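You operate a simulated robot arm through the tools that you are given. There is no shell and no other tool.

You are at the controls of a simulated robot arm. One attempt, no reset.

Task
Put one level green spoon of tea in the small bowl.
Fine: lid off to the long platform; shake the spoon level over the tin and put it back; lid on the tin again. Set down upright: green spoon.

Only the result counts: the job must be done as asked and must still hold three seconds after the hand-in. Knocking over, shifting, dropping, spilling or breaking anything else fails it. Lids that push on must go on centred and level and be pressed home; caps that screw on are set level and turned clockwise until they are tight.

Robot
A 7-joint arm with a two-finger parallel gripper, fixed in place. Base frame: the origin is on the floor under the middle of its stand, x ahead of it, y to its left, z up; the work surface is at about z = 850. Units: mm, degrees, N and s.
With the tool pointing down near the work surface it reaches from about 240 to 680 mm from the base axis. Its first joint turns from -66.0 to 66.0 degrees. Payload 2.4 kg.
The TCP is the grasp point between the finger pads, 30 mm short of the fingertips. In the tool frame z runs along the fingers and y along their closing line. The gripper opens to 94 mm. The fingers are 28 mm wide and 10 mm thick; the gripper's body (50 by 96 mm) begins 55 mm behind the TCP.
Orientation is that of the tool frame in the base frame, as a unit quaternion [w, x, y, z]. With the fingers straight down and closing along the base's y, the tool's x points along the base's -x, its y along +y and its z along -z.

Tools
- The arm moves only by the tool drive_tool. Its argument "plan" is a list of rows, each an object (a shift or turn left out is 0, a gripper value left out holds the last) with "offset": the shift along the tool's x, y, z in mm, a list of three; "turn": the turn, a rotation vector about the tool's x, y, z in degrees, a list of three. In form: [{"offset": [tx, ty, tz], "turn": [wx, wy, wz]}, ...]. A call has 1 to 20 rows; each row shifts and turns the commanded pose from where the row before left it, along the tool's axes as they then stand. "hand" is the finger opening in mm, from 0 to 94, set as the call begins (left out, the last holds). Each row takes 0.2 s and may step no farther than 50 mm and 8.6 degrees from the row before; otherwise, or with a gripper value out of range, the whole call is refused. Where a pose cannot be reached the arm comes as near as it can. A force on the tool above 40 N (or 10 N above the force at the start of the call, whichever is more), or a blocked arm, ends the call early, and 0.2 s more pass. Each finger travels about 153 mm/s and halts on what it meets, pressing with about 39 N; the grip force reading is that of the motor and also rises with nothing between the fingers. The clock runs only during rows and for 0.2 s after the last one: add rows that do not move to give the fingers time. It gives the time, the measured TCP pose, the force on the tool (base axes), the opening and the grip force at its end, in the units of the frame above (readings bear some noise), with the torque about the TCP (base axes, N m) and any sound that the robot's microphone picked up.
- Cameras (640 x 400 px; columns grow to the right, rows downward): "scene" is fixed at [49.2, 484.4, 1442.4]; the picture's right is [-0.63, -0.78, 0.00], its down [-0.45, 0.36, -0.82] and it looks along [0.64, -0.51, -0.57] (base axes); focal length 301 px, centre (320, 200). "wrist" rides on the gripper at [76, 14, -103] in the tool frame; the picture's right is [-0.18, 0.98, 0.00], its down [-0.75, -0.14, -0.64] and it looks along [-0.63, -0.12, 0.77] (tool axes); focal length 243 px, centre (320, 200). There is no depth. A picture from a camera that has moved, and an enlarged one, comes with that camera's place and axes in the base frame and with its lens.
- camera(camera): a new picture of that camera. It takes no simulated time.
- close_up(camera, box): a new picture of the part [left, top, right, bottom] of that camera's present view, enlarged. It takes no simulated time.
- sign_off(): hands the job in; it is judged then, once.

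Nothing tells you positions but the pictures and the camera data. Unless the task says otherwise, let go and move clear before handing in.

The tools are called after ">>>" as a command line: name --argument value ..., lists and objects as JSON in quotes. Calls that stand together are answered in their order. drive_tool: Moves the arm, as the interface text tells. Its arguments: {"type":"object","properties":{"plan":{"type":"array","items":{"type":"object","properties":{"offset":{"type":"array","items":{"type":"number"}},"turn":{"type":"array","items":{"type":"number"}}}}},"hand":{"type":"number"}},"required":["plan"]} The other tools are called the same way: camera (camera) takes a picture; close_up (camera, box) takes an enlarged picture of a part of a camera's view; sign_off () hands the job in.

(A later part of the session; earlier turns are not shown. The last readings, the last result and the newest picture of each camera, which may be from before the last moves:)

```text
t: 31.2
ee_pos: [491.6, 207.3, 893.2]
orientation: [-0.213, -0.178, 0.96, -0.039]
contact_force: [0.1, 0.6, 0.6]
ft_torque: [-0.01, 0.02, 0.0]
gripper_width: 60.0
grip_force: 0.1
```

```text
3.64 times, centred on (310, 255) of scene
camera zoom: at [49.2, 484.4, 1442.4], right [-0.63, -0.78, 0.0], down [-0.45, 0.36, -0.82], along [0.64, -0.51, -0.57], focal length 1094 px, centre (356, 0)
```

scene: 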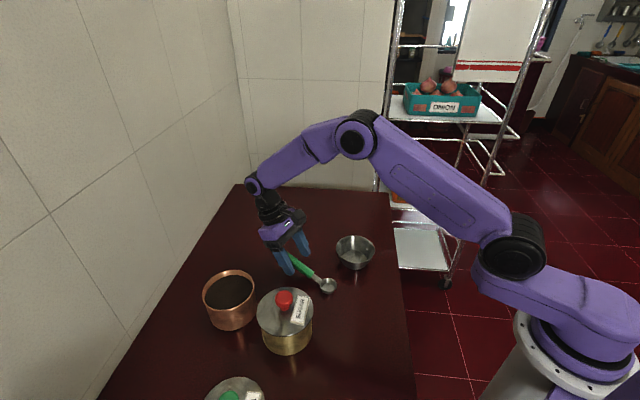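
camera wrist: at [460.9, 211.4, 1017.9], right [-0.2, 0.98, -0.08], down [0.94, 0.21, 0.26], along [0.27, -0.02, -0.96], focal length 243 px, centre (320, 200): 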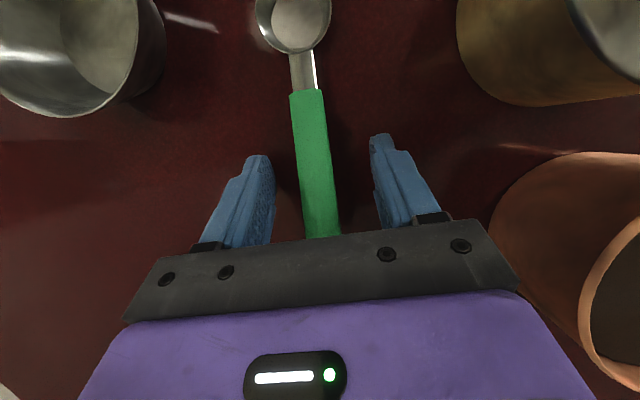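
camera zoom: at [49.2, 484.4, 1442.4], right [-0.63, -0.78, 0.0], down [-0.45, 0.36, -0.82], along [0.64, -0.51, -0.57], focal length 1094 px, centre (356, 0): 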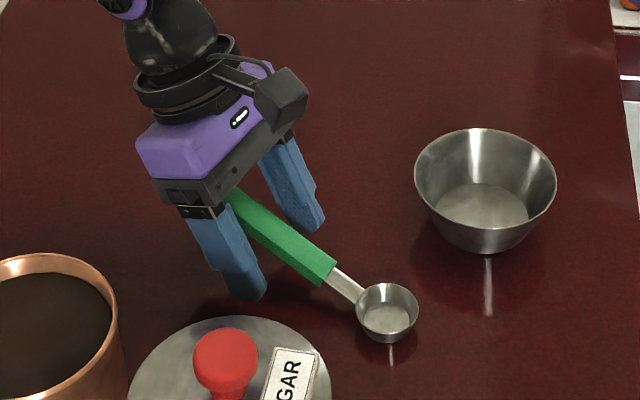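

Fingers straddle the handle; it sits about 2 mm to one side, so I centre on it and close.

>>> drive_tool --plan '[{"offset": [0, -1.8, 0]}, {}]'

>>> drive_tool --hand 6 --plan '[{}, {}, {}, {}]'

>>> camera --camera "wrist"

>>> close_up --camera "scene" --box '[250, 200, 370, 310]'

```text
t: 31.8
ee_pos: [492.6, 204.0, 893.1]
orientation: [-0.213, -0.178, 0.96, -0.04]
contact_force: [0.1, 0.0, 0.5]
ft_torque: [0.02, -0.01, -0.02]
gripper_width: 59.8
grip_force: 0.0
```

```text
t: 32.8
ee_pos: [491.6, 206.6, 891.8]
orientation: [-0.213, -0.178, 0.96, -0.039]
contact_force: [-0.8, -0.3, 0.2]
ft_torque: [0.02, 0.07, -0.04]
gripper_width: 20.7
grip_force: 38.9
```

```text
taken
camera wrist: at [461.4, 209.8, 1018.0], right [-0.2, 0.98, -0.08], down [0.94, 0.21, 0.26], along [0.27, -0.02, -0.96], focal length 243 px, centre (320, 200)
```

wrist: 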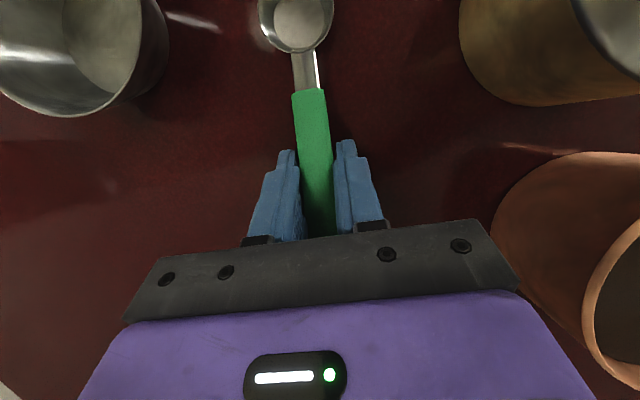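

```text
3.64 times, centred on (310, 255) of scene
camera zoom: at [49.2, 484.4, 1442.4], right [-0.63, -0.78, 0.0], down [-0.45, 0.36, -0.82], along [0.64, -0.51, -0.57], focal length 1094 px, centre (356, 0)
```

zoom: 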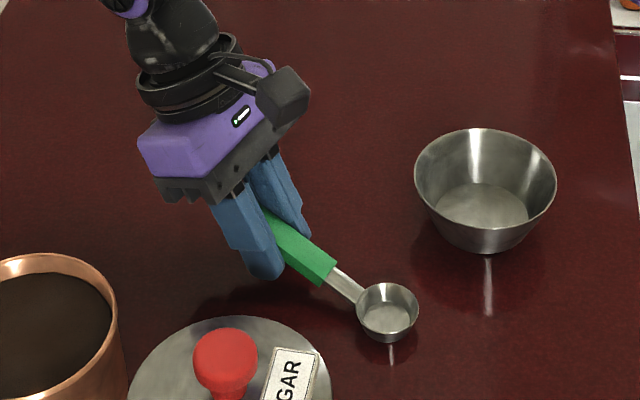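

The spoon is gripped (20.7 mm, 39 N). I lift it straight up and check that it stays level in the grip.

>>> drive_tool --plan '[{"offset": [2.1, 0, -4.5]}, {"offset": [8.4, 0, -18.1]}, {"offset": [16.9, 0, -36.2]}, {"offset": [16.9, 0, -36.2]}, {"offset": [16.9, 0, -36.2]}, {"offset": [16.9, 0, -36.2]}, {"offset": [12.7, 0, -27.2]}, {}, {}]'

>>> camera --camera "wrist"

>>> camera --camera "scene"

```text
t: 34.8
ee_pos: [492.5, 206.7, 1108.0]
orientation: [-0.213, -0.177, 0.96, -0.04]
contact_force: [0.8, -0.3, -0.4]
ft_torque: [0.0, -0.03, -0.01]
gripper_width: 21.3
grip_force: 38.5
```

```text
taken
camera wrist: at [461.3, 208.9, 1233.2], right [-0.2, 0.98, -0.08], down [0.94, 0.21, 0.26], along [0.27, -0.02, -0.96], focal length 243 px, centre (320, 200)
```

wrist: 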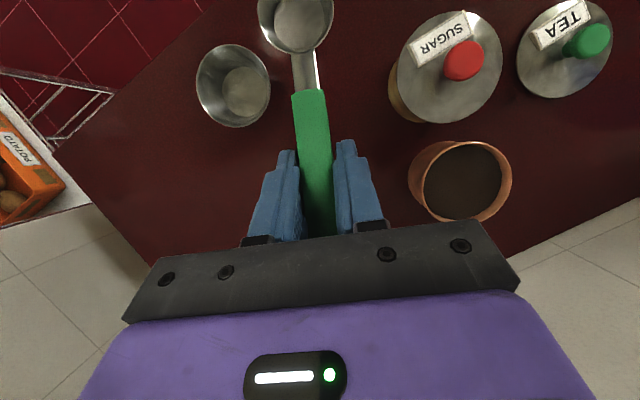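

```text
taken
```

scene: 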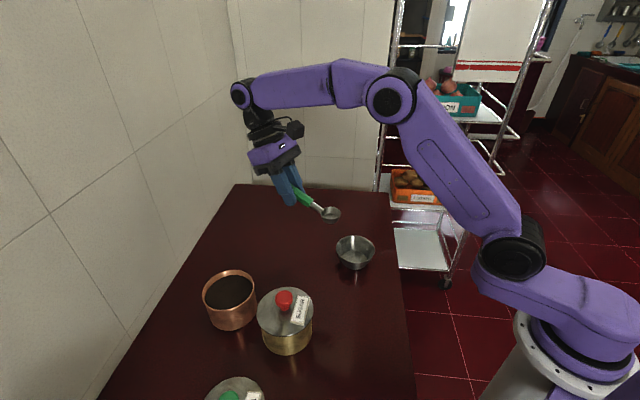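

The spoon is held level. Before loading it, I'll rehearse the pouring motion with the empty spoon high above the small bowl: first yaw to azimuth 135° and translate.

>>> drive_tool --plan '[{"turn": [-3.487, 0, 7.477]}, {"turn": [-3.487, 0, 7.477]}, {"turn": [-3.487, 0, 7.477]}, {"turn": [-3.487, 0, 7.477]}, {"turn": [-3.487, 0, 7.477]}, {"turn": [-3.487, 0, 7.477]}, {"turn": [-3.487, 0, 7.477]}, {"turn": [-3.487, 0, 7.477]}, {"offset": [-28.4, -30.2, -13.2]}, {"offset": [-28.4, -30.2, -13.2]}, {"offset": [-28.4, -30.2, -13.2]}, {"offset": [-28.4, -30.2, -13.2]}, {"offset": [-28.4, -30.2, -13.2]}, {}, {}]'

>>> camera --camera "wrist"

>>> camera --camera "scene"

```text
t: 38.0
ee_pos: [494.8, -12.1, 1107.9]
orientation: [-0.2, 0.374, 0.902, 0.082]
contact_force: [-0.6, -0.5, -0.5]
ft_torque: [-0.02, -0.04, 0.0]
gripper_width: 21.1
grip_force: 38.9
```

```text
taken
camera wrist: at [485.5, 15.7, 1232.9], right [0.81, 0.58, -0.08], down [0.57, -0.77, 0.26], along [0.09, -0.26, -0.96], focal length 243 px, centre (320, 200)
```

wrist: 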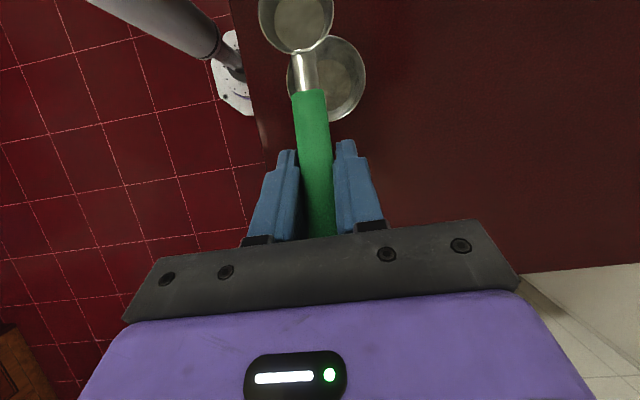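

```text
taken
```

scene: 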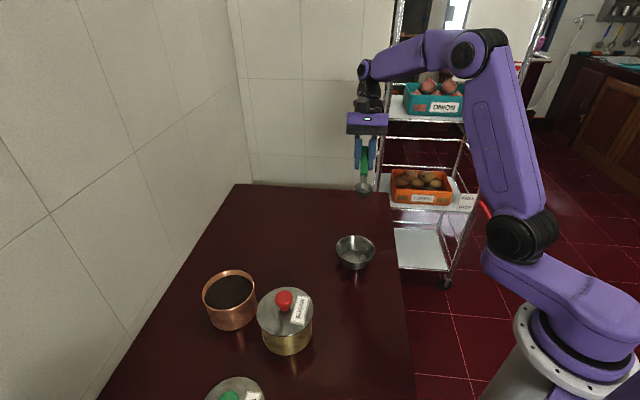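

>>> close_up --camera "wrist" --box '[240, 0, 400, 130]'

>>> close_up --camera "scene" --box '[310, 160, 410, 280]'

```text
3.08 times, centred on (320, 65) of wrist
camera zoom: at [485.5, 15.7, 1232.9], right [0.81, 0.58, -0.08], down [0.57, -0.77, 0.26], along [0.09, -0.26, -0.96], focal length 746 px, centre (320, 615)
```

zoom: 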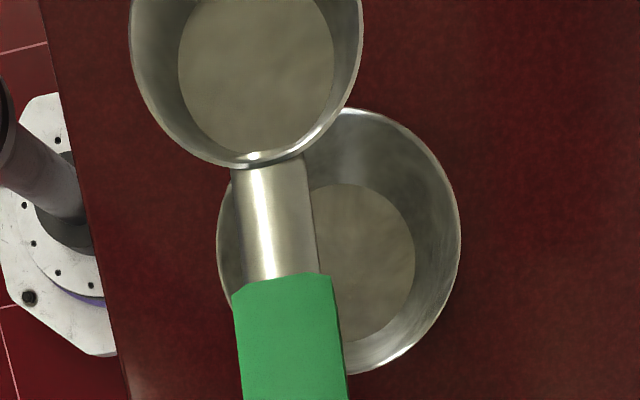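

```text
3.33 times, centred on (360, 220) of scene
camera zoom: at [49.2, 484.3, 1442.4], right [-0.63, -0.78, 0.0], down [-0.45, 0.36, -0.82], along [0.64, -0.51, -0.57], focal length 1003 px, centre (187, 133)
```

zoom: 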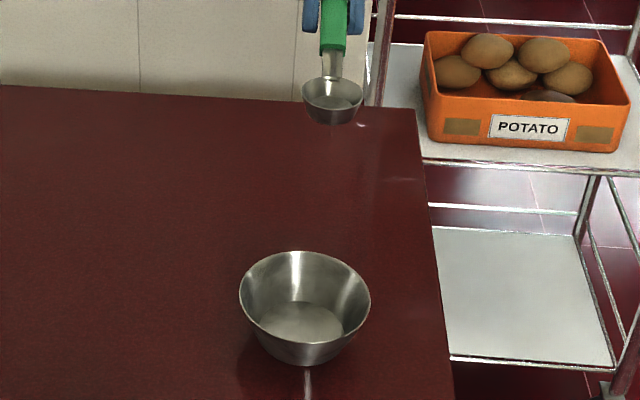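

The small bowl's centre is about (430, 60) with rim z ≈ 895. Now rehearsing the forward pitch about the spoon bowl (5 × 8.5°) with the empty spoon, high above everything.

>>> drive_tool --plan '[{"offset": [10.08, 0, -10.25], "turn": [0, -8.5, 0]}, {"offset": [10.08, 0, -10.25], "turn": [0, -8.5, 0]}, {"offset": [10.08, 0, -10.25], "turn": [0, -8.5, 0]}, {"offset": [10.08, 0, -10.25], "turn": [0, -8.5, 0]}, {"offset": [10.08, 0, -10.25], "turn": [0, -8.5, 0]}, {}, {}]'

>>> camera --camera "wrist"

>>> camera --camera "scene"

```text
t: 39.6
ee_pos: [465.1, 18.8, 1164.8]
orientation: [0.14, 0.378, 0.913, -0.058]
contact_force: [-0.2, 0.4, 0.0]
ft_torque: [-0.04, -0.05, 0.04]
gripper_width: 21.1
grip_force: 39.0
```

```text
taken
camera wrist: at [401.2, 101.0, 1239.2], right [0.82, 0.57, 0.06], down [0.27, -0.47, 0.84], along [0.51, -0.67, -0.54], focal length 243 px, centre (320, 200)
```

wrist: 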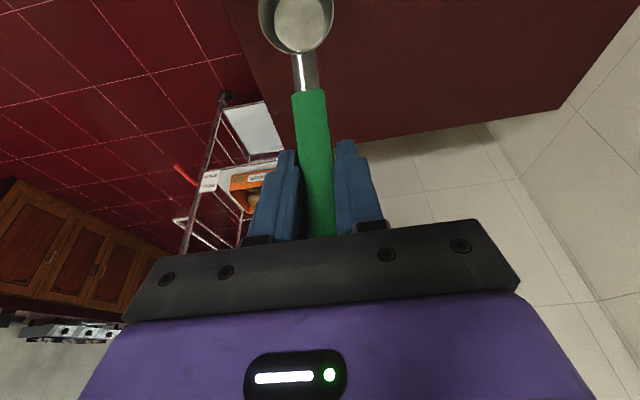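

```text
taken
```

scene: 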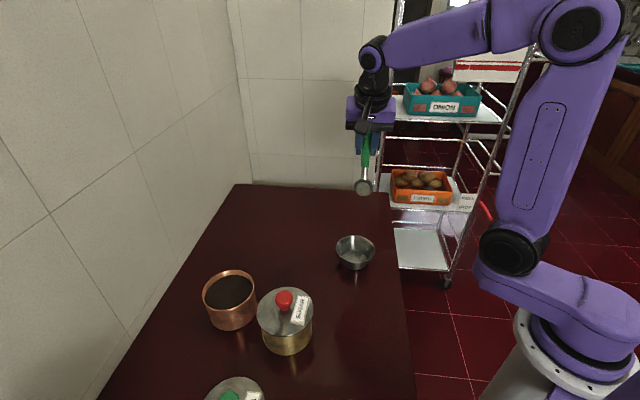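

The motion works exactly as computed. Continuing the rehearsal to a pitch of about 110°.

>>> drive_tool --plan '[{"offset": [10.08, 0, -10.25], "turn": [0, -8.5, 0]}, {"offset": [10.08, 0, -10.25], "turn": [0, -8.5, 0]}, {"offset": [10.08, 0, -10.25], "turn": [0, -8.5, 0]}, {"offset": [10.08, 0, -10.25], "turn": [0, -8.5, 0]}, {"offset": [10.08, 0, -10.25], "turn": [0, -8.5, 0]}, {"offset": [10.08, 0, -10.25], "turn": [0, -8.5, 0]}, {"offset": [10.08, 0, -10.25], "turn": [0, -8.5, 0]}, {"offset": [10.08, 0, -10.25], "turn": [0, -8.5, 0]}, {}, {}]'

>>> camera --camera "wrist"

>>> camera --camera "scene"

```text
t: 41.8
ee_pos: [390.2, 94.6, 1160.0]
orientation: [0.628, 0.281, 0.677, -0.26]
contact_force: [-0.2, 0.0, -1.0]
ft_torque: [0.02, 0.03, 0.0]
gripper_width: 20.9
grip_force: 38.9
```

```text
taken
camera wrist: at [321.9, 180.9, 1092.6], right [0.7, 0.68, 0.18], down [-0.51, 0.31, 0.8], along [0.49, -0.66, 0.57], focal length 243 px, centre (320, 200)
```

wrist: 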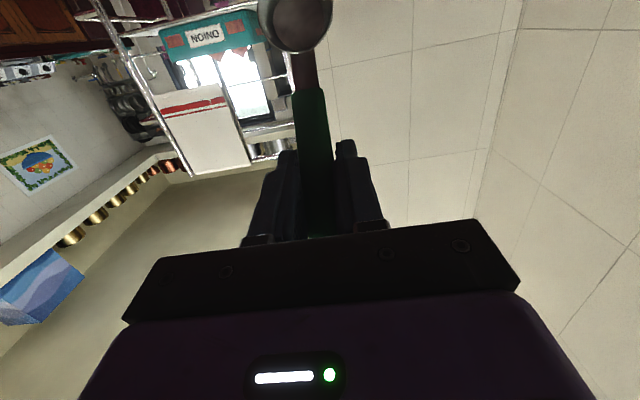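

```text
taken
```

scene: 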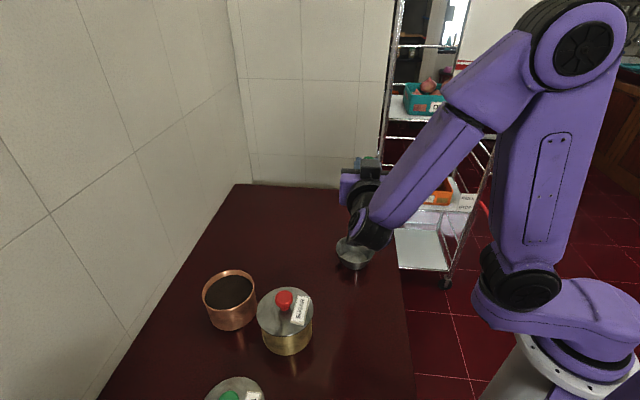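

Reached about 110° of pitch without trouble. I'll rehearse lowering to near the actual pouring height too.

>>> drive_tool --plan '[{"offset": [0.3, 5.2, -3.2]}, {"offset": [29.9, 0, 2.35]}, {"offset": [29.9, 0, 2.35]}, {"offset": [29.9, 0, 2.35]}, {"offset": [29.9, 0, 2.35]}, {}, {}]'

>>> camera --camera "scene"

>>> close_up --camera "scene" --box '[250, 160, 420, 320]'

```text
t: 43.4
ee_pos: [396.8, 100.4, 1048.1]
orientation: [0.628, 0.281, 0.678, -0.259]
contact_force: [-0.8, -0.2, -0.4]
ft_torque: [0.04, 0.0, 0.02]
gripper_width: 21.3
grip_force: 38.9
out of reach, approached as far as the arm can: row 4
```

```text
taken
```

scene: 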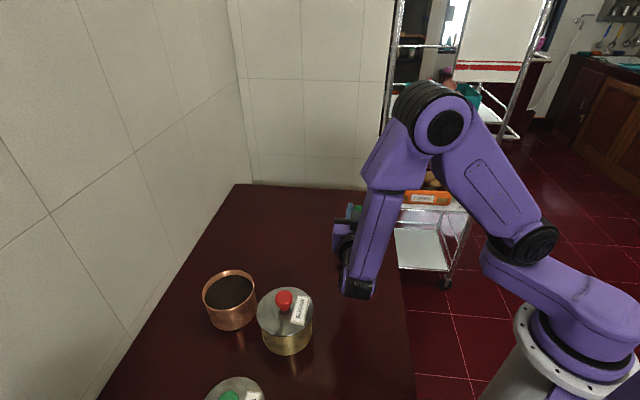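

```text
2.50 times, centred on (335, 240) of scene
camera zoom: at [49.1, 484.3, 1442.4], right [-0.63, -0.78, 0.0], down [-0.45, 0.36, -0.82], along [0.64, -0.51, -0.57], focal length 752 px, centre (282, 100)
```

zoom: 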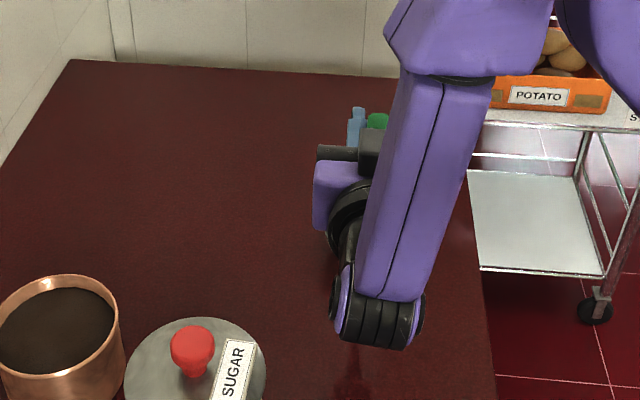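

At 110° the low height is just out of reach (limit TCP z ≈ 1048), but at ~95–100° I can get lower; so I'll pour mostly at ~95° low and finish at 110° a little higher. Now going back up and levelling the spoon.

>>> drive_tool --plan '[{"offset": [-29.9, 0, -2.35]}, {"offset": [-29.9, 0, -2.35]}, {"offset": [-29.9, 0, -2.35]}, {"offset": [-29.9, 0, -2.35]}, {"offset": [-8.46, 0, 11.63], "turn": [0, 8.5, 0]}, {"offset": [-8.46, 0, 11.63], "turn": [0, 8.5, 0]}, {"offset": [-8.46, 0, 11.63], "turn": [0, 8.5, 0]}, {"offset": [-8.46, 0, 11.63], "turn": [0, 8.5, 0]}, {"offset": [-8.46, 0, 11.63], "turn": [0, 8.5, 0]}, {"offset": [-8.46, 0, 11.63], "turn": [0, 8.5, 0]}, {"offset": [-8.46, 0, 11.63], "turn": [0, 8.5, 0]}, {"offset": [-8.46, 0, 11.63], "turn": [0, 8.5, 0]}, {"offset": [-8.46, 0, 11.63], "turn": [0, 8.5, 0]}, {"offset": [-8.46, 0, 11.63], "turn": [0, 8.5, 0]}, {"offset": [-8.46, 0, 11.63], "turn": [0, 8.5, 0]}, {"offset": [-8.46, 0, 11.63], "turn": [0, 8.5, 0]}, {"offset": [-8.46, 0, 11.63], "turn": [0, 8.5, 0]}, {}]'

>>> camera --camera "wrist"

>>> camera --camera "scene"

```text
t: 47.2
ee_pos: [501.3, -4.8, 1115.6]
orientation: [-0.201, 0.373, 0.902, 0.083]
contact_force: [0.4, 1.4, -1.0]
ft_torque: [0.01, 0.0, -0.01]
gripper_width: 21.0
grip_force: 38.7
```

```text
taken
camera wrist: at [493.6, 23.0, 1241.4], right [0.81, 0.58, -0.08], down [0.58, -0.78, 0.26], along [0.09, -0.26, -0.96], focal length 243 px, centre (320, 200)
```

wrist: 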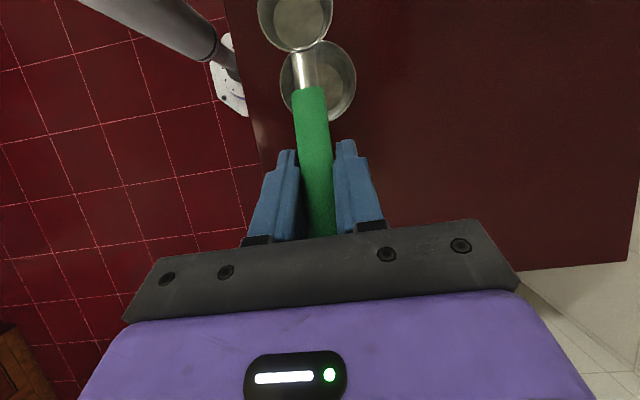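

```text
taken
```

scene: 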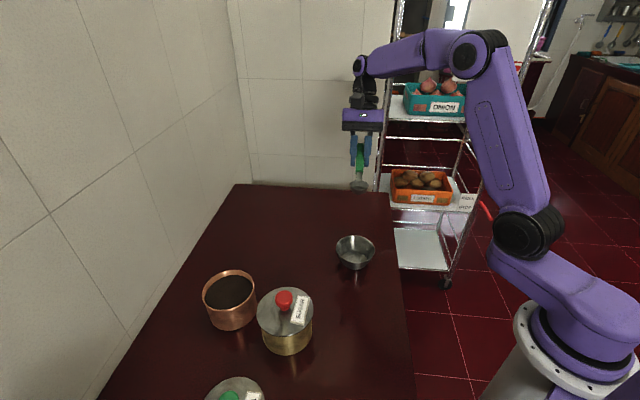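

The spoon is level again at a safe height. Now rotating to azimuth 115° and moving above the tea tin (still high) to check reach.

>>> drive_tool --plan '[{"turn": [-2.817, 0, 6.042]}, {"turn": [-2.817, 0, 6.042]}, {"turn": [-2.817, 0, 6.042]}, {"offset": [33.16, 22.2, 15.46]}, {"offset": [33.16, 22.2, 15.46]}, {"offset": [33.16, 22.2, 15.46]}, {"offset": [33.16, 22.2, 15.46]}, {"offset": [33.16, 22.2, 15.46]}, {"offset": [33.16, 22.2, 15.46]}, {"offset": [33.16, 22.2, 15.46]}, {}, {}]'

>>> camera --camera "wrist"

>>> camera --camera "scene"

```text
t: 49.8
ee_pos: [535.2, 295.0, 1116.3]
orientation: [-0.183, 0.524, 0.824, 0.117]
contact_force: [0.5, -0.2, -0.6]
ft_torque: [-0.04, 0.0, -0.01]
gripper_width: 20.9
grip_force: 38.7
```

```text
taken
camera wrist: at [536.1, 323.0, 1241.5], right [0.96, 0.26, -0.08], down [0.28, -0.92, 0.26], along [0.0, -0.27, -0.96], focal length 243 px, centre (320, 200)
```

wrist: 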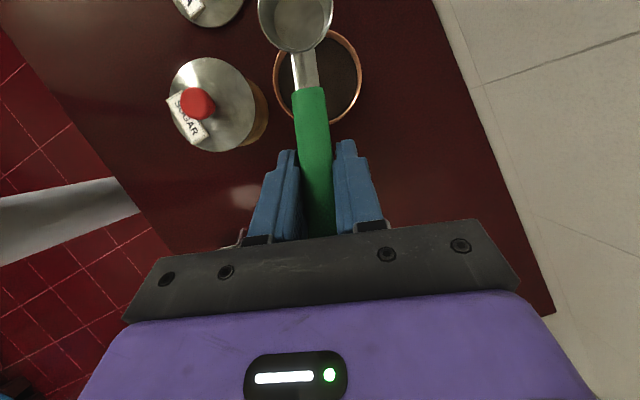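

```text
taken
```

scene: 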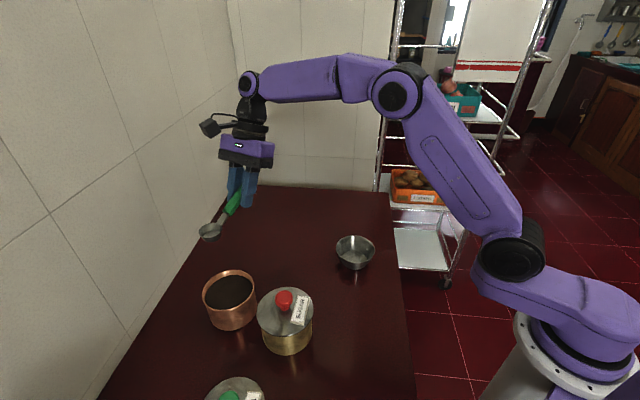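

>>> close_up --camera "wrist" --box '[240, 0, 400, 130]'

```text
3.08 times, centred on (320, 65) of wrist
camera zoom: at [536.1, 323.0, 1241.5], right [0.96, 0.26, -0.08], down [0.28, -0.92, 0.26], along [0.0, -0.27, -0.96], focal length 746 px, centre (320, 615)
```

zoom: 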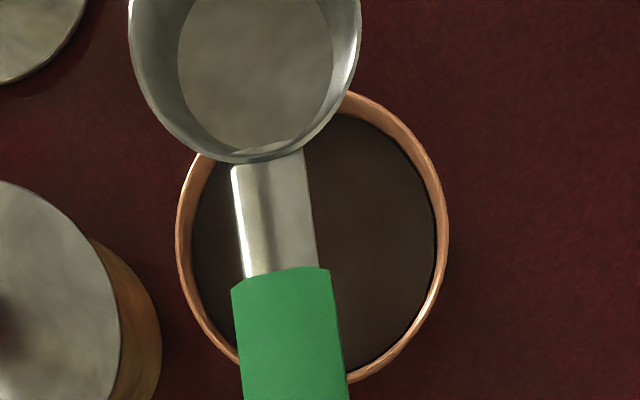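

Reach is fine here and the spoon bowl is over the tin centre. Now I pitch the spoon forward 45° about its bowl and lower it to just above the tin's rim.

>>> drive_tool --plan '[{"offset": [8.82, 0, -9.12], "turn": [0, -7.5, 0]}, {"offset": [8.82, 0, -9.12], "turn": [0, -7.5, 0]}, {"offset": [8.82, 0, -9.12], "turn": [0, -7.5, 0]}, {"offset": [8.82, 0, -9.12], "turn": [0, -7.5, 0]}, {"offset": [8.82, 0, -9.12], "turn": [0, -7.5, 0]}, {"offset": [8.82, 0, -9.12], "turn": [0, -7.5, 0]}, {"offset": [10.4, -0.5, 38]}, {"offset": [10.4, -0.5, 38]}, {"offset": [10.4, -0.5, 38]}, {"offset": [10.4, -0.5, 38]}, {}, {}]'

>>> camera --camera "wrist"

>>> camera --camera "scene"

>>> close_up --camera "scene" --box '[180, 200, 340, 360]'

```text
t: 52.4
ee_pos: [520.0, 322.7, 1018.0]
orientation: [0.147, 0.529, 0.83, -0.093]
contact_force: [0.1, 0.0, 0.0]
ft_torque: [-0.03, 0.02, 0.02]
gripper_width: 20.8
grip_force: 39.1
```

```text
taken
camera wrist: at [487.0, 425.4, 1087.9], right [0.96, 0.26, 0.06], down [0.08, -0.5, 0.86], along [0.25, -0.82, -0.5], focal length 243 px, centre (320, 200)
```

wrist: 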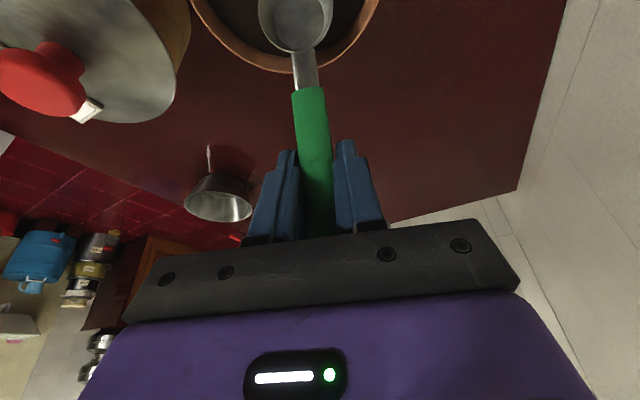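

```text
taken
```

scene: 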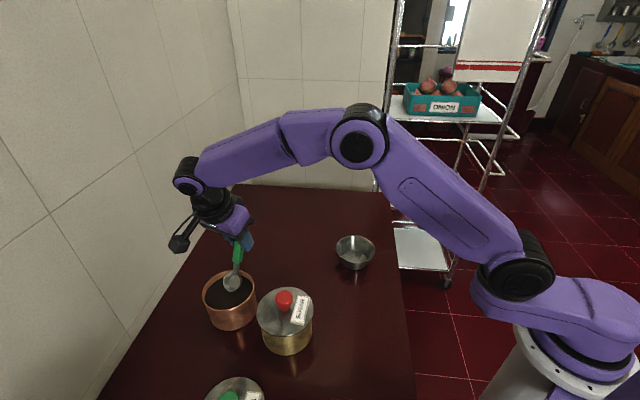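

```text
2.50 times, centred on (260, 280) of scene
camera zoom: at [49.2, 484.4, 1442.4], right [-0.63, -0.78, 0.0], down [-0.45, 0.36, -0.82], along [0.64, -0.51, -0.57], focal length 752 px, centre (470, 0)
```

zoom: 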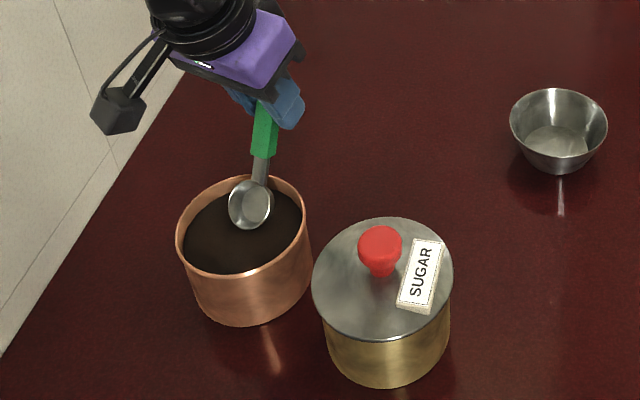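

The spoon bowl is inside the tin mouth, clear of the walls. I lower it into the tea in steps, watching the force.

>>> drive_tool --plan '[{"offset": [3.42, 0, 9.4]}, {"offset": [3.42, 0, 9.4]}, {"offset": [3.42, 0, 9.4]}, {}]'

>>> close_up --camera "scene" --box '[190, 240, 290, 340]'

>>> close_up --camera "wrist" --box '[180, 0, 400, 130]'

```text
t: 53.4
ee_pos: [519.8, 321.7, 988.6]
orientation: [0.146, 0.53, 0.83, -0.093]
contact_force: [0.0, -0.2, -0.3]
ft_torque: [-0.01, -0.02, 0.0]
gripper_width: 20.9
grip_force: 38.9
```

```text
4.00 times, centred on (240, 290) of scene
camera zoom: at [49.2, 484.4, 1442.4], right [-0.63, -0.78, 0.0], down [-0.45, 0.36, -0.82], along [0.64, -0.51, -0.57], focal length 1204 px, centre (640, -160)
```

zoom: 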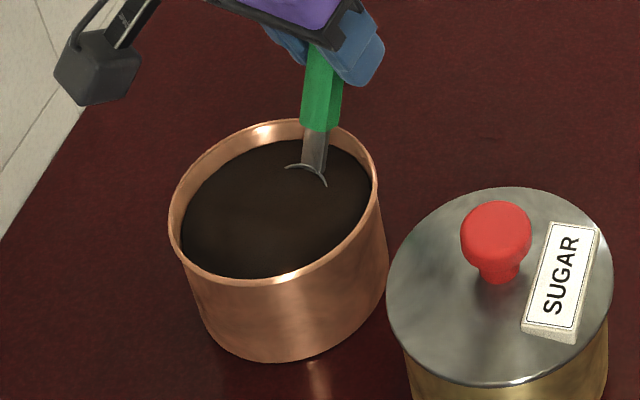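

```text
2.91 times, centred on (290, 65) of wrist
camera zoom: at [486.7, 424.5, 1058.2], right [0.96, 0.26, 0.06], down [0.08, -0.5, 0.86], along [0.25, -0.82, -0.5], focal length 706 px, centre (407, 593)
```

zoom: 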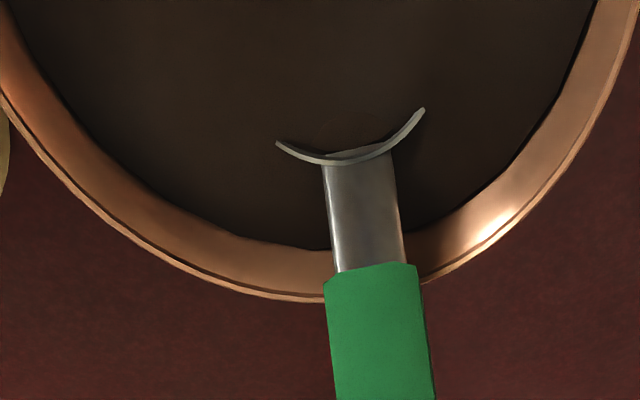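

No resistance from the tea; the spoon bowl is nearly submerged (tea surface ≈ z 912). Now I dig slightly deeper and sweep forward while rotating back toward level.

>>> drive_tool --plan '[{"offset": [3.56, 0, 9.77]}, {}, {"offset": [2.69, 0, 6.98], "turn": [0, 7, 0]}, {"offset": [1.23, 0, 5.52], "turn": [0, 7, 0]}, {"offset": [0.63, 0, 6.99], "turn": [0, 8, 0]}, {}]'

>>> close_up --camera "scene" --box '[190, 240, 290, 340]'

>>> close_up --camera "wrist" --box '[180, 0, 400, 130]'

```text
t: 54.8
ee_pos: [519.9, 321.5, 957.0]
orientation: [-0.015, 0.537, 0.843, 0.01]
contact_force: [0.1, -1.1, 0.0]
ft_torque: [-0.04, -0.03, 0.0]
gripper_width: 21.0
grip_force: 38.7
```

```text
4.00 times, centred on (240, 290) of scene
camera zoom: at [49.2, 484.3, 1442.4], right [-0.63, -0.78, 0.0], down [-0.45, 0.36, -0.82], along [0.64, -0.51, -0.57], focal length 1204 px, centre (640, -160)
```

zoom: 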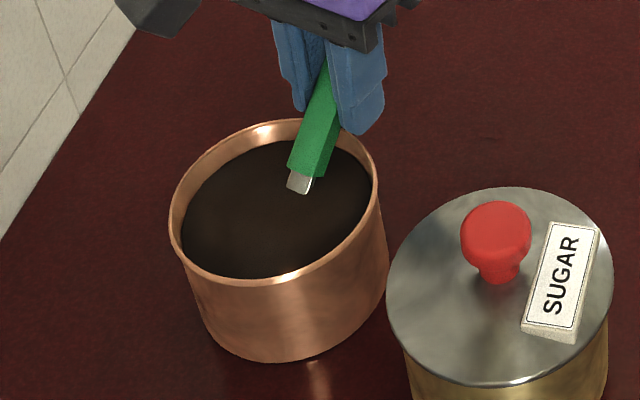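

```text
2.91 times, centred on (290, 65) of wrist
camera zoom: at [501.1, 393.3, 1061.9], right [0.97, 0.25, -0.01], down [0.2, -0.76, 0.61], along [0.15, -0.6, -0.79], focal length 706 px, centre (407, 593)
```

zoom: 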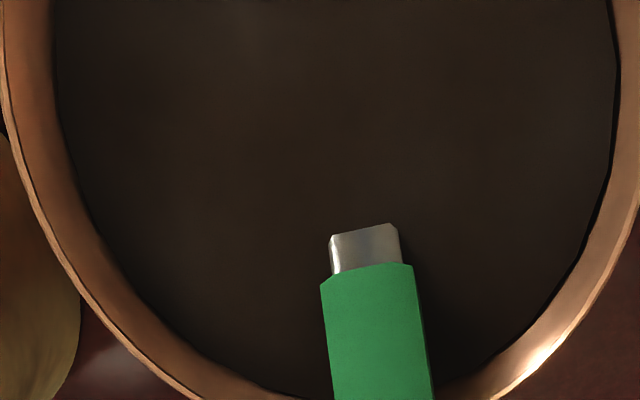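

The bowl is fully buried at ~23° tilt. Continue the sweep, levelling as it rises out.

>>> drive_tool --plan '[{"offset": [-0.85, 0, 2.7], "turn": [0, 7, 0]}, {"offset": [-1.93, 0, 0.66], "turn": [0, 6, 0]}, {"offset": [-3.81, 0, -0.62], "turn": [0, 6, 0]}, {"offset": [-1.54, 0, -4.37], "turn": [0, 4, 0]}, {"offset": [-1.21, 0, -11.6]}, {}]'

>>> close_up --camera "scene" --box '[190, 220, 290, 320]'

>>> close_up --camera "wrist" --box '[180, 0, 400, 130]'

```text
t: 56.2
ee_pos: [527.4, 307.9, 966.1]
orientation: [-0.183, 0.525, 0.823, 0.117]
contact_force: [-1.1, 0.6, -0.5]
ft_torque: [-0.06, 0.01, 0.05]
gripper_width: 21.2
grip_force: 38.8
```

```text
4.00 times, centred on (240, 270) of scene
camera zoom: at [49.2, 484.4, 1442.4], right [-0.63, -0.78, 0.0], down [-0.45, 0.36, -0.82], along [0.64, -0.51, -0.57], focal length 1204 px, centre (640, -80)
```

zoom: 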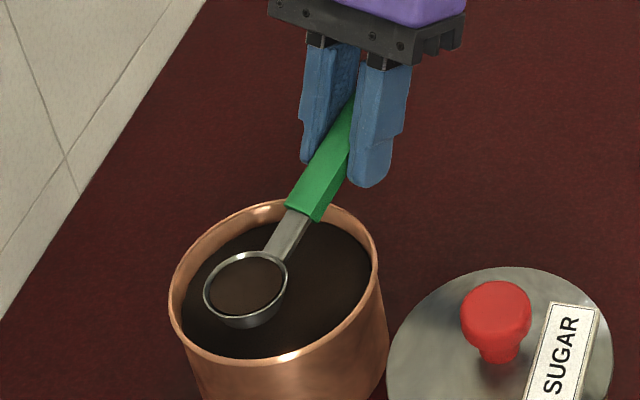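

```text
2.91 times, centred on (290, 65) of wrist
camera zoom: at [527.3, 336.6, 1091.5], right [0.96, 0.26, -0.08], down [0.28, -0.92, 0.26], along [0.0, -0.27, -0.96], focal length 706 px, centre (407, 593)
```

zoom: 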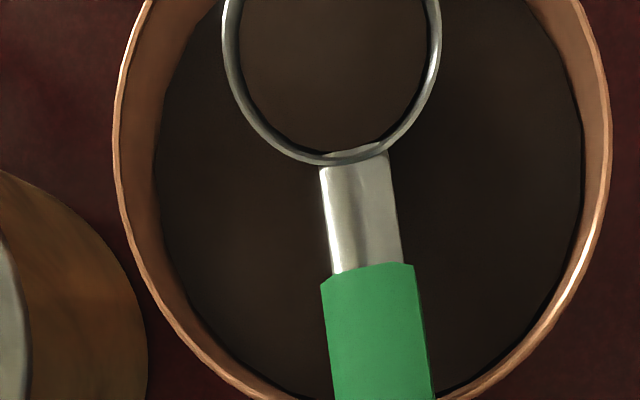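

The spoon came up filled with tea. I'll look closely to see whether it is heaped or level.

>>> close_up --camera "scene" --box '[230, 265, 275, 310]'

>>> close_up --camera "wrist" --box '[240, 0, 350, 70]'

```text
8.89 times, centred on (252, 288) of scene
camera zoom: at [49.2, 484.4, 1442.4], right [-0.63, -0.78, 0.0], down [-0.45, 0.36, -0.82], along [0.64, -0.51, -0.57], focal length 2674 px, centre (920, -578)
```

zoom: 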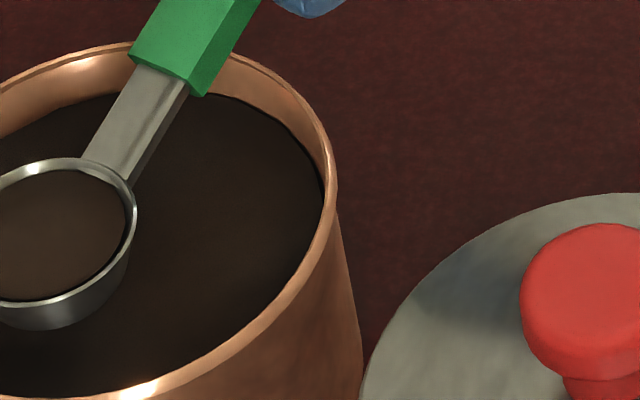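

```text
5.71 times, centred on (295, 35) of wrist
camera zoom: at [527.3, 336.6, 1091.5], right [0.96, 0.26, -0.08], down [0.28, -0.92, 0.26], along [0.0, -0.27, -0.96], focal length 1386 px, centre (463, 1143)
```

zoom: 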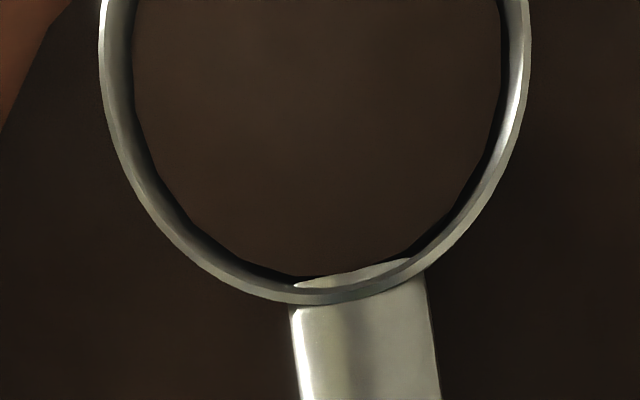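

>>> close_up --camera "scene" --box '[232, 275, 268, 308]'

>>> close_up --camera "scene" --box '[225, 270, 265, 310]'

```text
12.12 times, centred on (250, 292) of scene
camera zoom: at [49.2, 484.4, 1442.4], right [-0.63, -0.78, 0.0], down [-0.45, 0.36, -0.82], along [0.64, -0.51, -0.57], focal length 3647 px, centre (1168, -909)
```

zoom: 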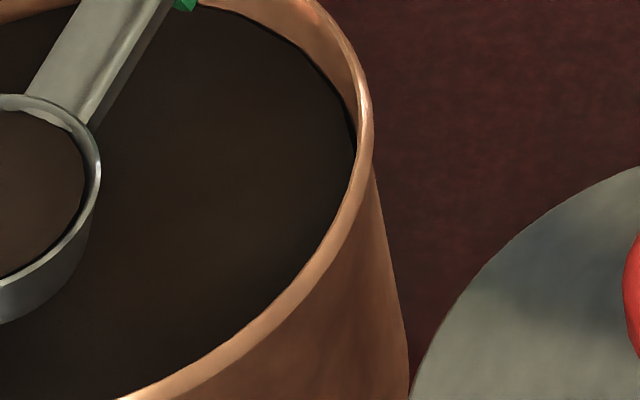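

```text
10.00 times, centred on (245, 290) of scene
camera zoom: at [49.2, 484.4, 1442.4], right [-0.63, -0.78, 0.0], down [-0.45, 0.36, -0.82], along [0.64, -0.51, -0.57], focal length 3009 px, centre (1070, -700)
```

zoom: 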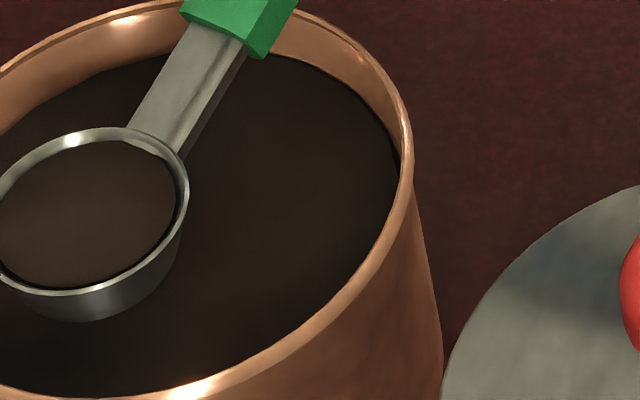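

The load looks nearly flat; I want an edge-on view to tell whether it is heaped. I'll raise slowly straight above the tin and look with the scene camera.

>>> drive_tool --plan '[{"offset": [2.1, 0, -4.5]}, {"offset": [4.2, 0, -9.1]}, {"offset": [8.45, 0, -18.1]}, {"offset": [8.45, 0, -18.1]}, {"offset": [8.45, 0, -18.1]}, {"offset": [8.45, 0, -18.1]}, {"offset": [8.45, 0, -18.1]}, {"offset": [8.45, 0, -18.1]}, {"offset": [8.45, 0, -18.1]}, {"offset": [8.45, 0, -18.1]}, {"offset": [8.45, 0, -18.1]}, {"offset": [8.45, 0, -18.1]}, {"offset": [8.45, 0, -18.1]}, {"offset": [4.2, 0, -9.1]}, {"offset": [2.1, 0, -4.5]}, {}]'

>>> camera --camera "scene"

```text
t: 59.6
ee_pos: [524.4, 308.2, 1215.7]
orientation: [-0.182, 0.524, 0.823, 0.117]
contact_force: [0.1, 0.5, -0.4]
ft_torque: [0.02, -0.01, 0.0]
gripper_width: 21.2
grip_force: 39.4
```

```text
taken
```

scene: 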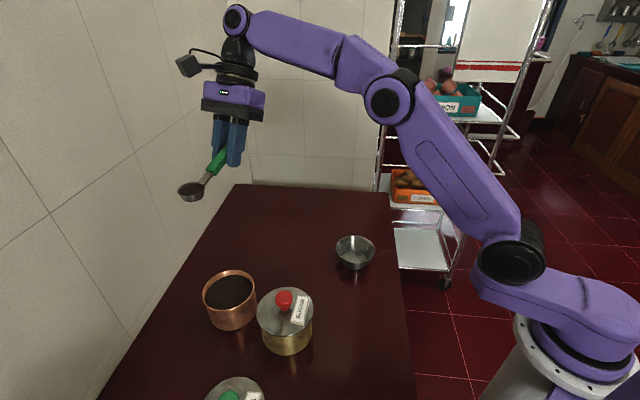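

>>> close_up --camera "scene" --box '[165, 165, 225, 215]'

>>> close_up --camera "wrist" --box '[240, 0, 350, 70]'

```text
8.00 times, centred on (195, 190) of scene
camera zoom: at [49.2, 484.4, 1442.4], right [-0.63, -0.78, 0.0], down [-0.45, 0.36, -0.82], along [0.64, -0.51, -0.57], focal length 2407 px, centre (1320, 280)
```

zoom: 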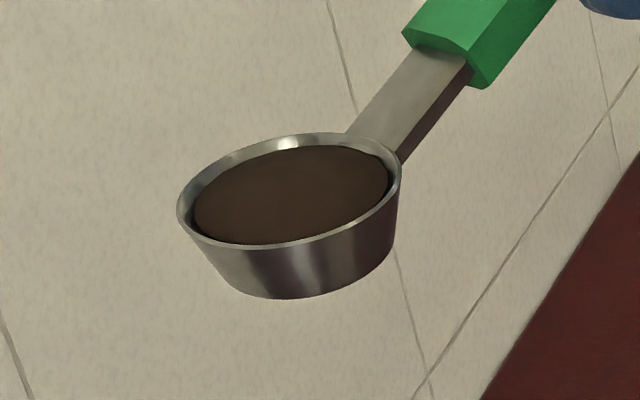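

```text
5.71 times, centred on (295, 35) of wrist
camera zoom: at [526.8, 337.1, 1341.3], right [0.96, 0.26, -0.08], down [0.28, -0.92, 0.26], along [0.0, -0.27, -0.96], focal length 1386 px, centre (463, 1143)
```

zoom: 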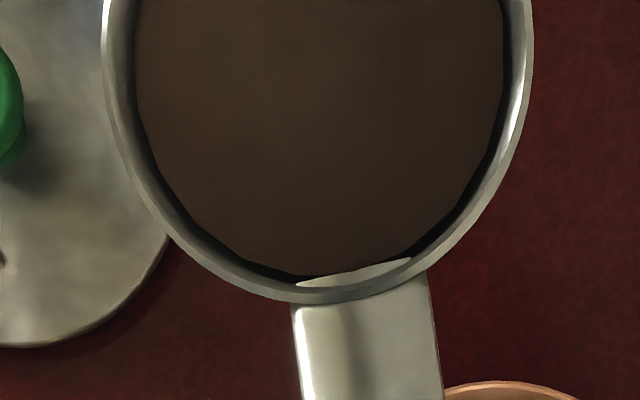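

The load is flat and sits about 2 mm below the rim, so slightly under level. I'll scoop again with a flatter exit to get a full load; lowering gently back to the tin and pitching forward inside its mouth.

>>> drive_tool --plan '[{"offset": [-10.24, 0.17, 17.75]}, {"offset": [-10.24, 0.17, 17.75]}, {"offset": [-10.24, 0.17, 17.75]}, {"offset": [-10.24, 0.17, 17.75]}, {"offset": [-10.24, 0.17, 17.75]}, {"offset": [-10.24, 0.17, 17.75]}, {"offset": [-10.24, 0.17, 17.75]}, {"offset": [-10.24, 0.17, 17.75]}, {"offset": [-10.24, 0.17, 17.75]}, {"offset": [-10.24, 0.17, 17.75]}, {"offset": [-10.24, 0.17, 17.75]}, {"offset": [-10.24, 0.17, 17.75]}, {}]'

>>> close_up --camera "scene" --box '[190, 220, 290, 340]'

>>> camera --camera "wrist"

```text
t: 62.4
ee_pos: [538.4, 289.5, 970.0]
orientation: [-0.183, 0.525, 0.823, 0.115]
contact_force: [-0.1, -0.2, -0.1]
ft_torque: [-0.03, 0.0, 0.01]
gripper_width: 21.0
grip_force: 39.0
```

```text
3.33 times, centred on (240, 280) of scene
camera zoom: at [49.2, 484.4, 1442.4], right [-0.63, -0.78, 0.0], down [-0.45, 0.36, -0.82], along [0.64, -0.51, -0.57], focal length 1003 px, centre (587, -67)
```

zoom: 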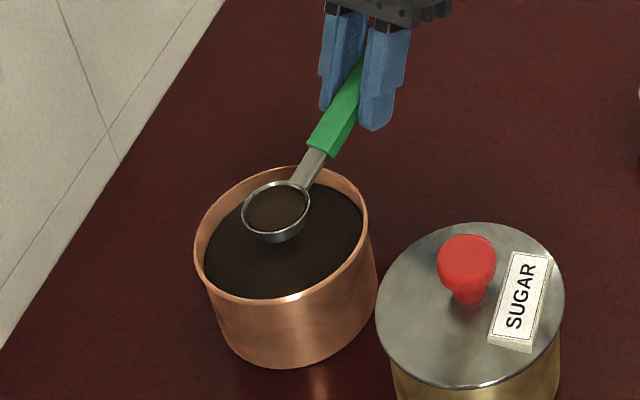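

```text
taken
camera wrist: at [538.8, 318.8, 1094.9], right [0.96, 0.26, -0.08], down [0.28, -0.92, 0.26], along [0.0, -0.27, -0.96], focal length 243 px, centre (320, 200)
```

wrist: 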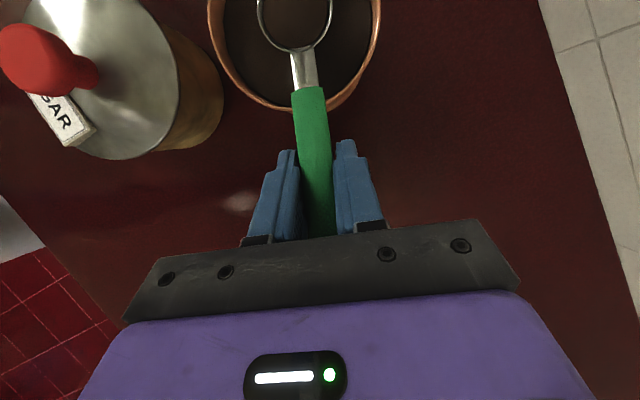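

>>> drive_tool --plan '[{"offset": [8.82, -2.5, -9.12], "turn": [0, -7.5, 0]}, {"offset": [8.82, 0, -9.12], "turn": [0, -7.5, 0]}, {"offset": [8.82, 0, -9.12], "turn": [0, -7.5, 0]}, {"offset": [8.82, 0, -9.12], "turn": [0, -7.5, 0]}, {"offset": [8.82, 0, -9.12], "turn": [0, -7.5, 0]}, {"offset": [8.82, 0, -9.12], "turn": [0, -7.5, 0]}, {}]'

>>> close_up --camera "scene" --box '[190, 220, 290, 340]'

>>> close_up --camera "wrist" --box '[180, 0, 400, 130]'

```text
t: 64.0
ee_pos: [516.2, 330.1, 1028.1]
orientation: [0.148, 0.529, 0.83, -0.093]
contact_force: [0.2, -0.1, -0.5]
ft_torque: [0.0, -0.03, 0.02]
gripper_width: 20.9
grip_force: 39.0
```

```text
3.33 times, centred on (240, 280) of scene
camera zoom: at [49.1, 484.4, 1442.4], right [-0.63, -0.78, 0.0], down [-0.45, 0.36, -0.82], along [0.64, -0.51, -0.57], focal length 1003 px, centre (587, -67)
```

zoom: 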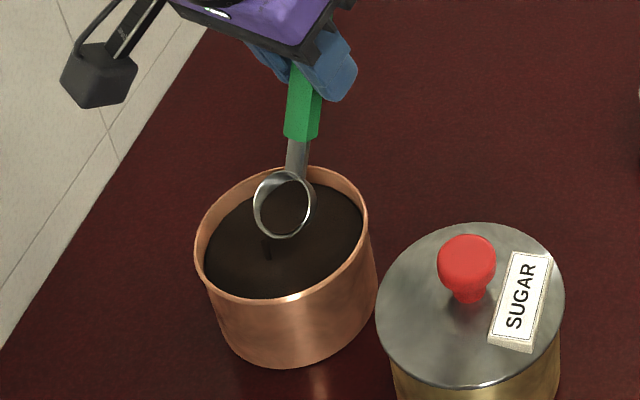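

```text
2.91 times, centred on (290, 65) of wrist
camera zoom: at [482.9, 432.7, 1099.1], right [0.96, 0.26, 0.06], down [0.08, -0.5, 0.86], along [0.25, -0.83, -0.5], focal length 706 px, centre (407, 593)
```

zoom: 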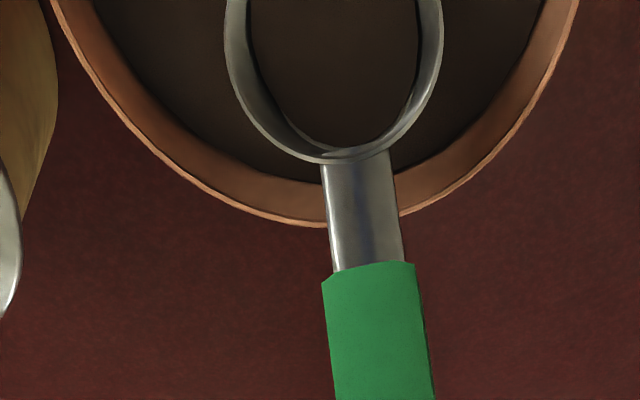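

A thin stream of tea poured back into the tin on tilting, so the tea behaves like a pourable fill. Now the second dig: descend, sweep forward, and come out almost perfectly level.

>>> drive_tool --plan '[{"offset": [2.32, 0, 12.43]}, {"offset": [2.32, 0, 12.43]}, {"offset": [2.32, 0, 12.43]}, {"offset": [2.32, 0, 12.43]}, {}, {"offset": [2.69, 0, 6.98], "turn": [0, 7, 0]}, {"offset": [1.23, 0, 5.52], "turn": [0, 7, 0]}, {"offset": [0.63, 0, 6.99], "turn": [0, 8, 0]}, {}]'

```text
t: 66.0
ee_pos: [518.4, 322.5, 958.7]
orientation: [-0.016, 0.537, 0.843, 0.01]
contact_force: [0.9, -0.3, -0.9]
ft_torque: [-0.01, -0.03, 0.04]
gripper_width: 21.0
grip_force: 39.0
```

>>> drive_tool --plan '[{"offset": [-12.91, 0, 4.29], "turn": [0, 7, 0]}, {"offset": [-6.3, 0, 4.57], "turn": [0, 7, 0]}, {"offset": [-5.04, 0, 4.22], "turn": [0, 6, 0]}, {"offset": [-1.68, 0, 0.25], "turn": [0, 3, 0]}, {}]'

>>> close_up --camera "scene" --box '[190, 220, 290, 340]'

>>> close_up --camera "wrist" --box '[180, 0, 400, 130]'

```text
t: 66.9
ee_pos: [531.3, 302.3, 947.4]
orientation: [-0.168, 0.527, 0.825, 0.114]
contact_force: [-2.6, 1.9, 6.9]
ft_torque: [0.12, 0.23, -0.01]
gripper_width: 20.9
grip_force: 39.3
stopped in row 4: the force on the tool passed its limit at 42 N (the readings are from after the stop); the commanded pose is now the measured one
```

```text
3.33 times, centred on (240, 280) of scene
camera zoom: at [49.0, 484.3, 1442.4], right [-0.63, -0.78, 0.0], down [-0.45, 0.36, -0.82], along [0.64, -0.51, -0.57], focal length 1003 px, centre (587, -67)
```

zoom: 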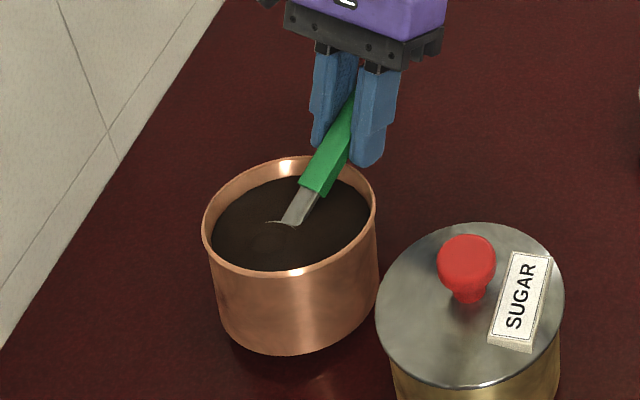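

```text
2.91 times, centred on (290, 65) of wrist
camera zoom: at [530.0, 334.7, 1072.5], right [0.96, 0.26, -0.06], down [0.27, -0.92, 0.29], along [0.02, -0.29, -0.96], focal length 706 px, centre (407, 593)
```

zoom: 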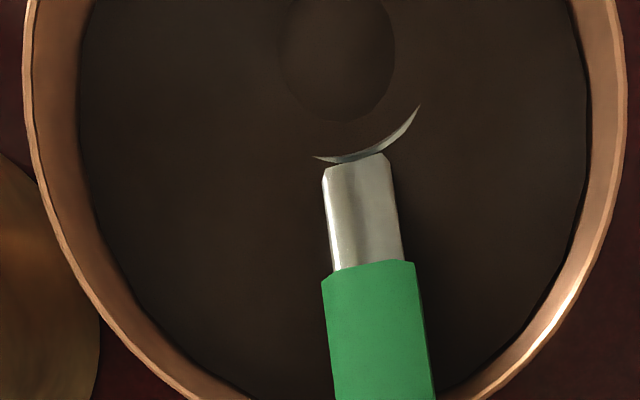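

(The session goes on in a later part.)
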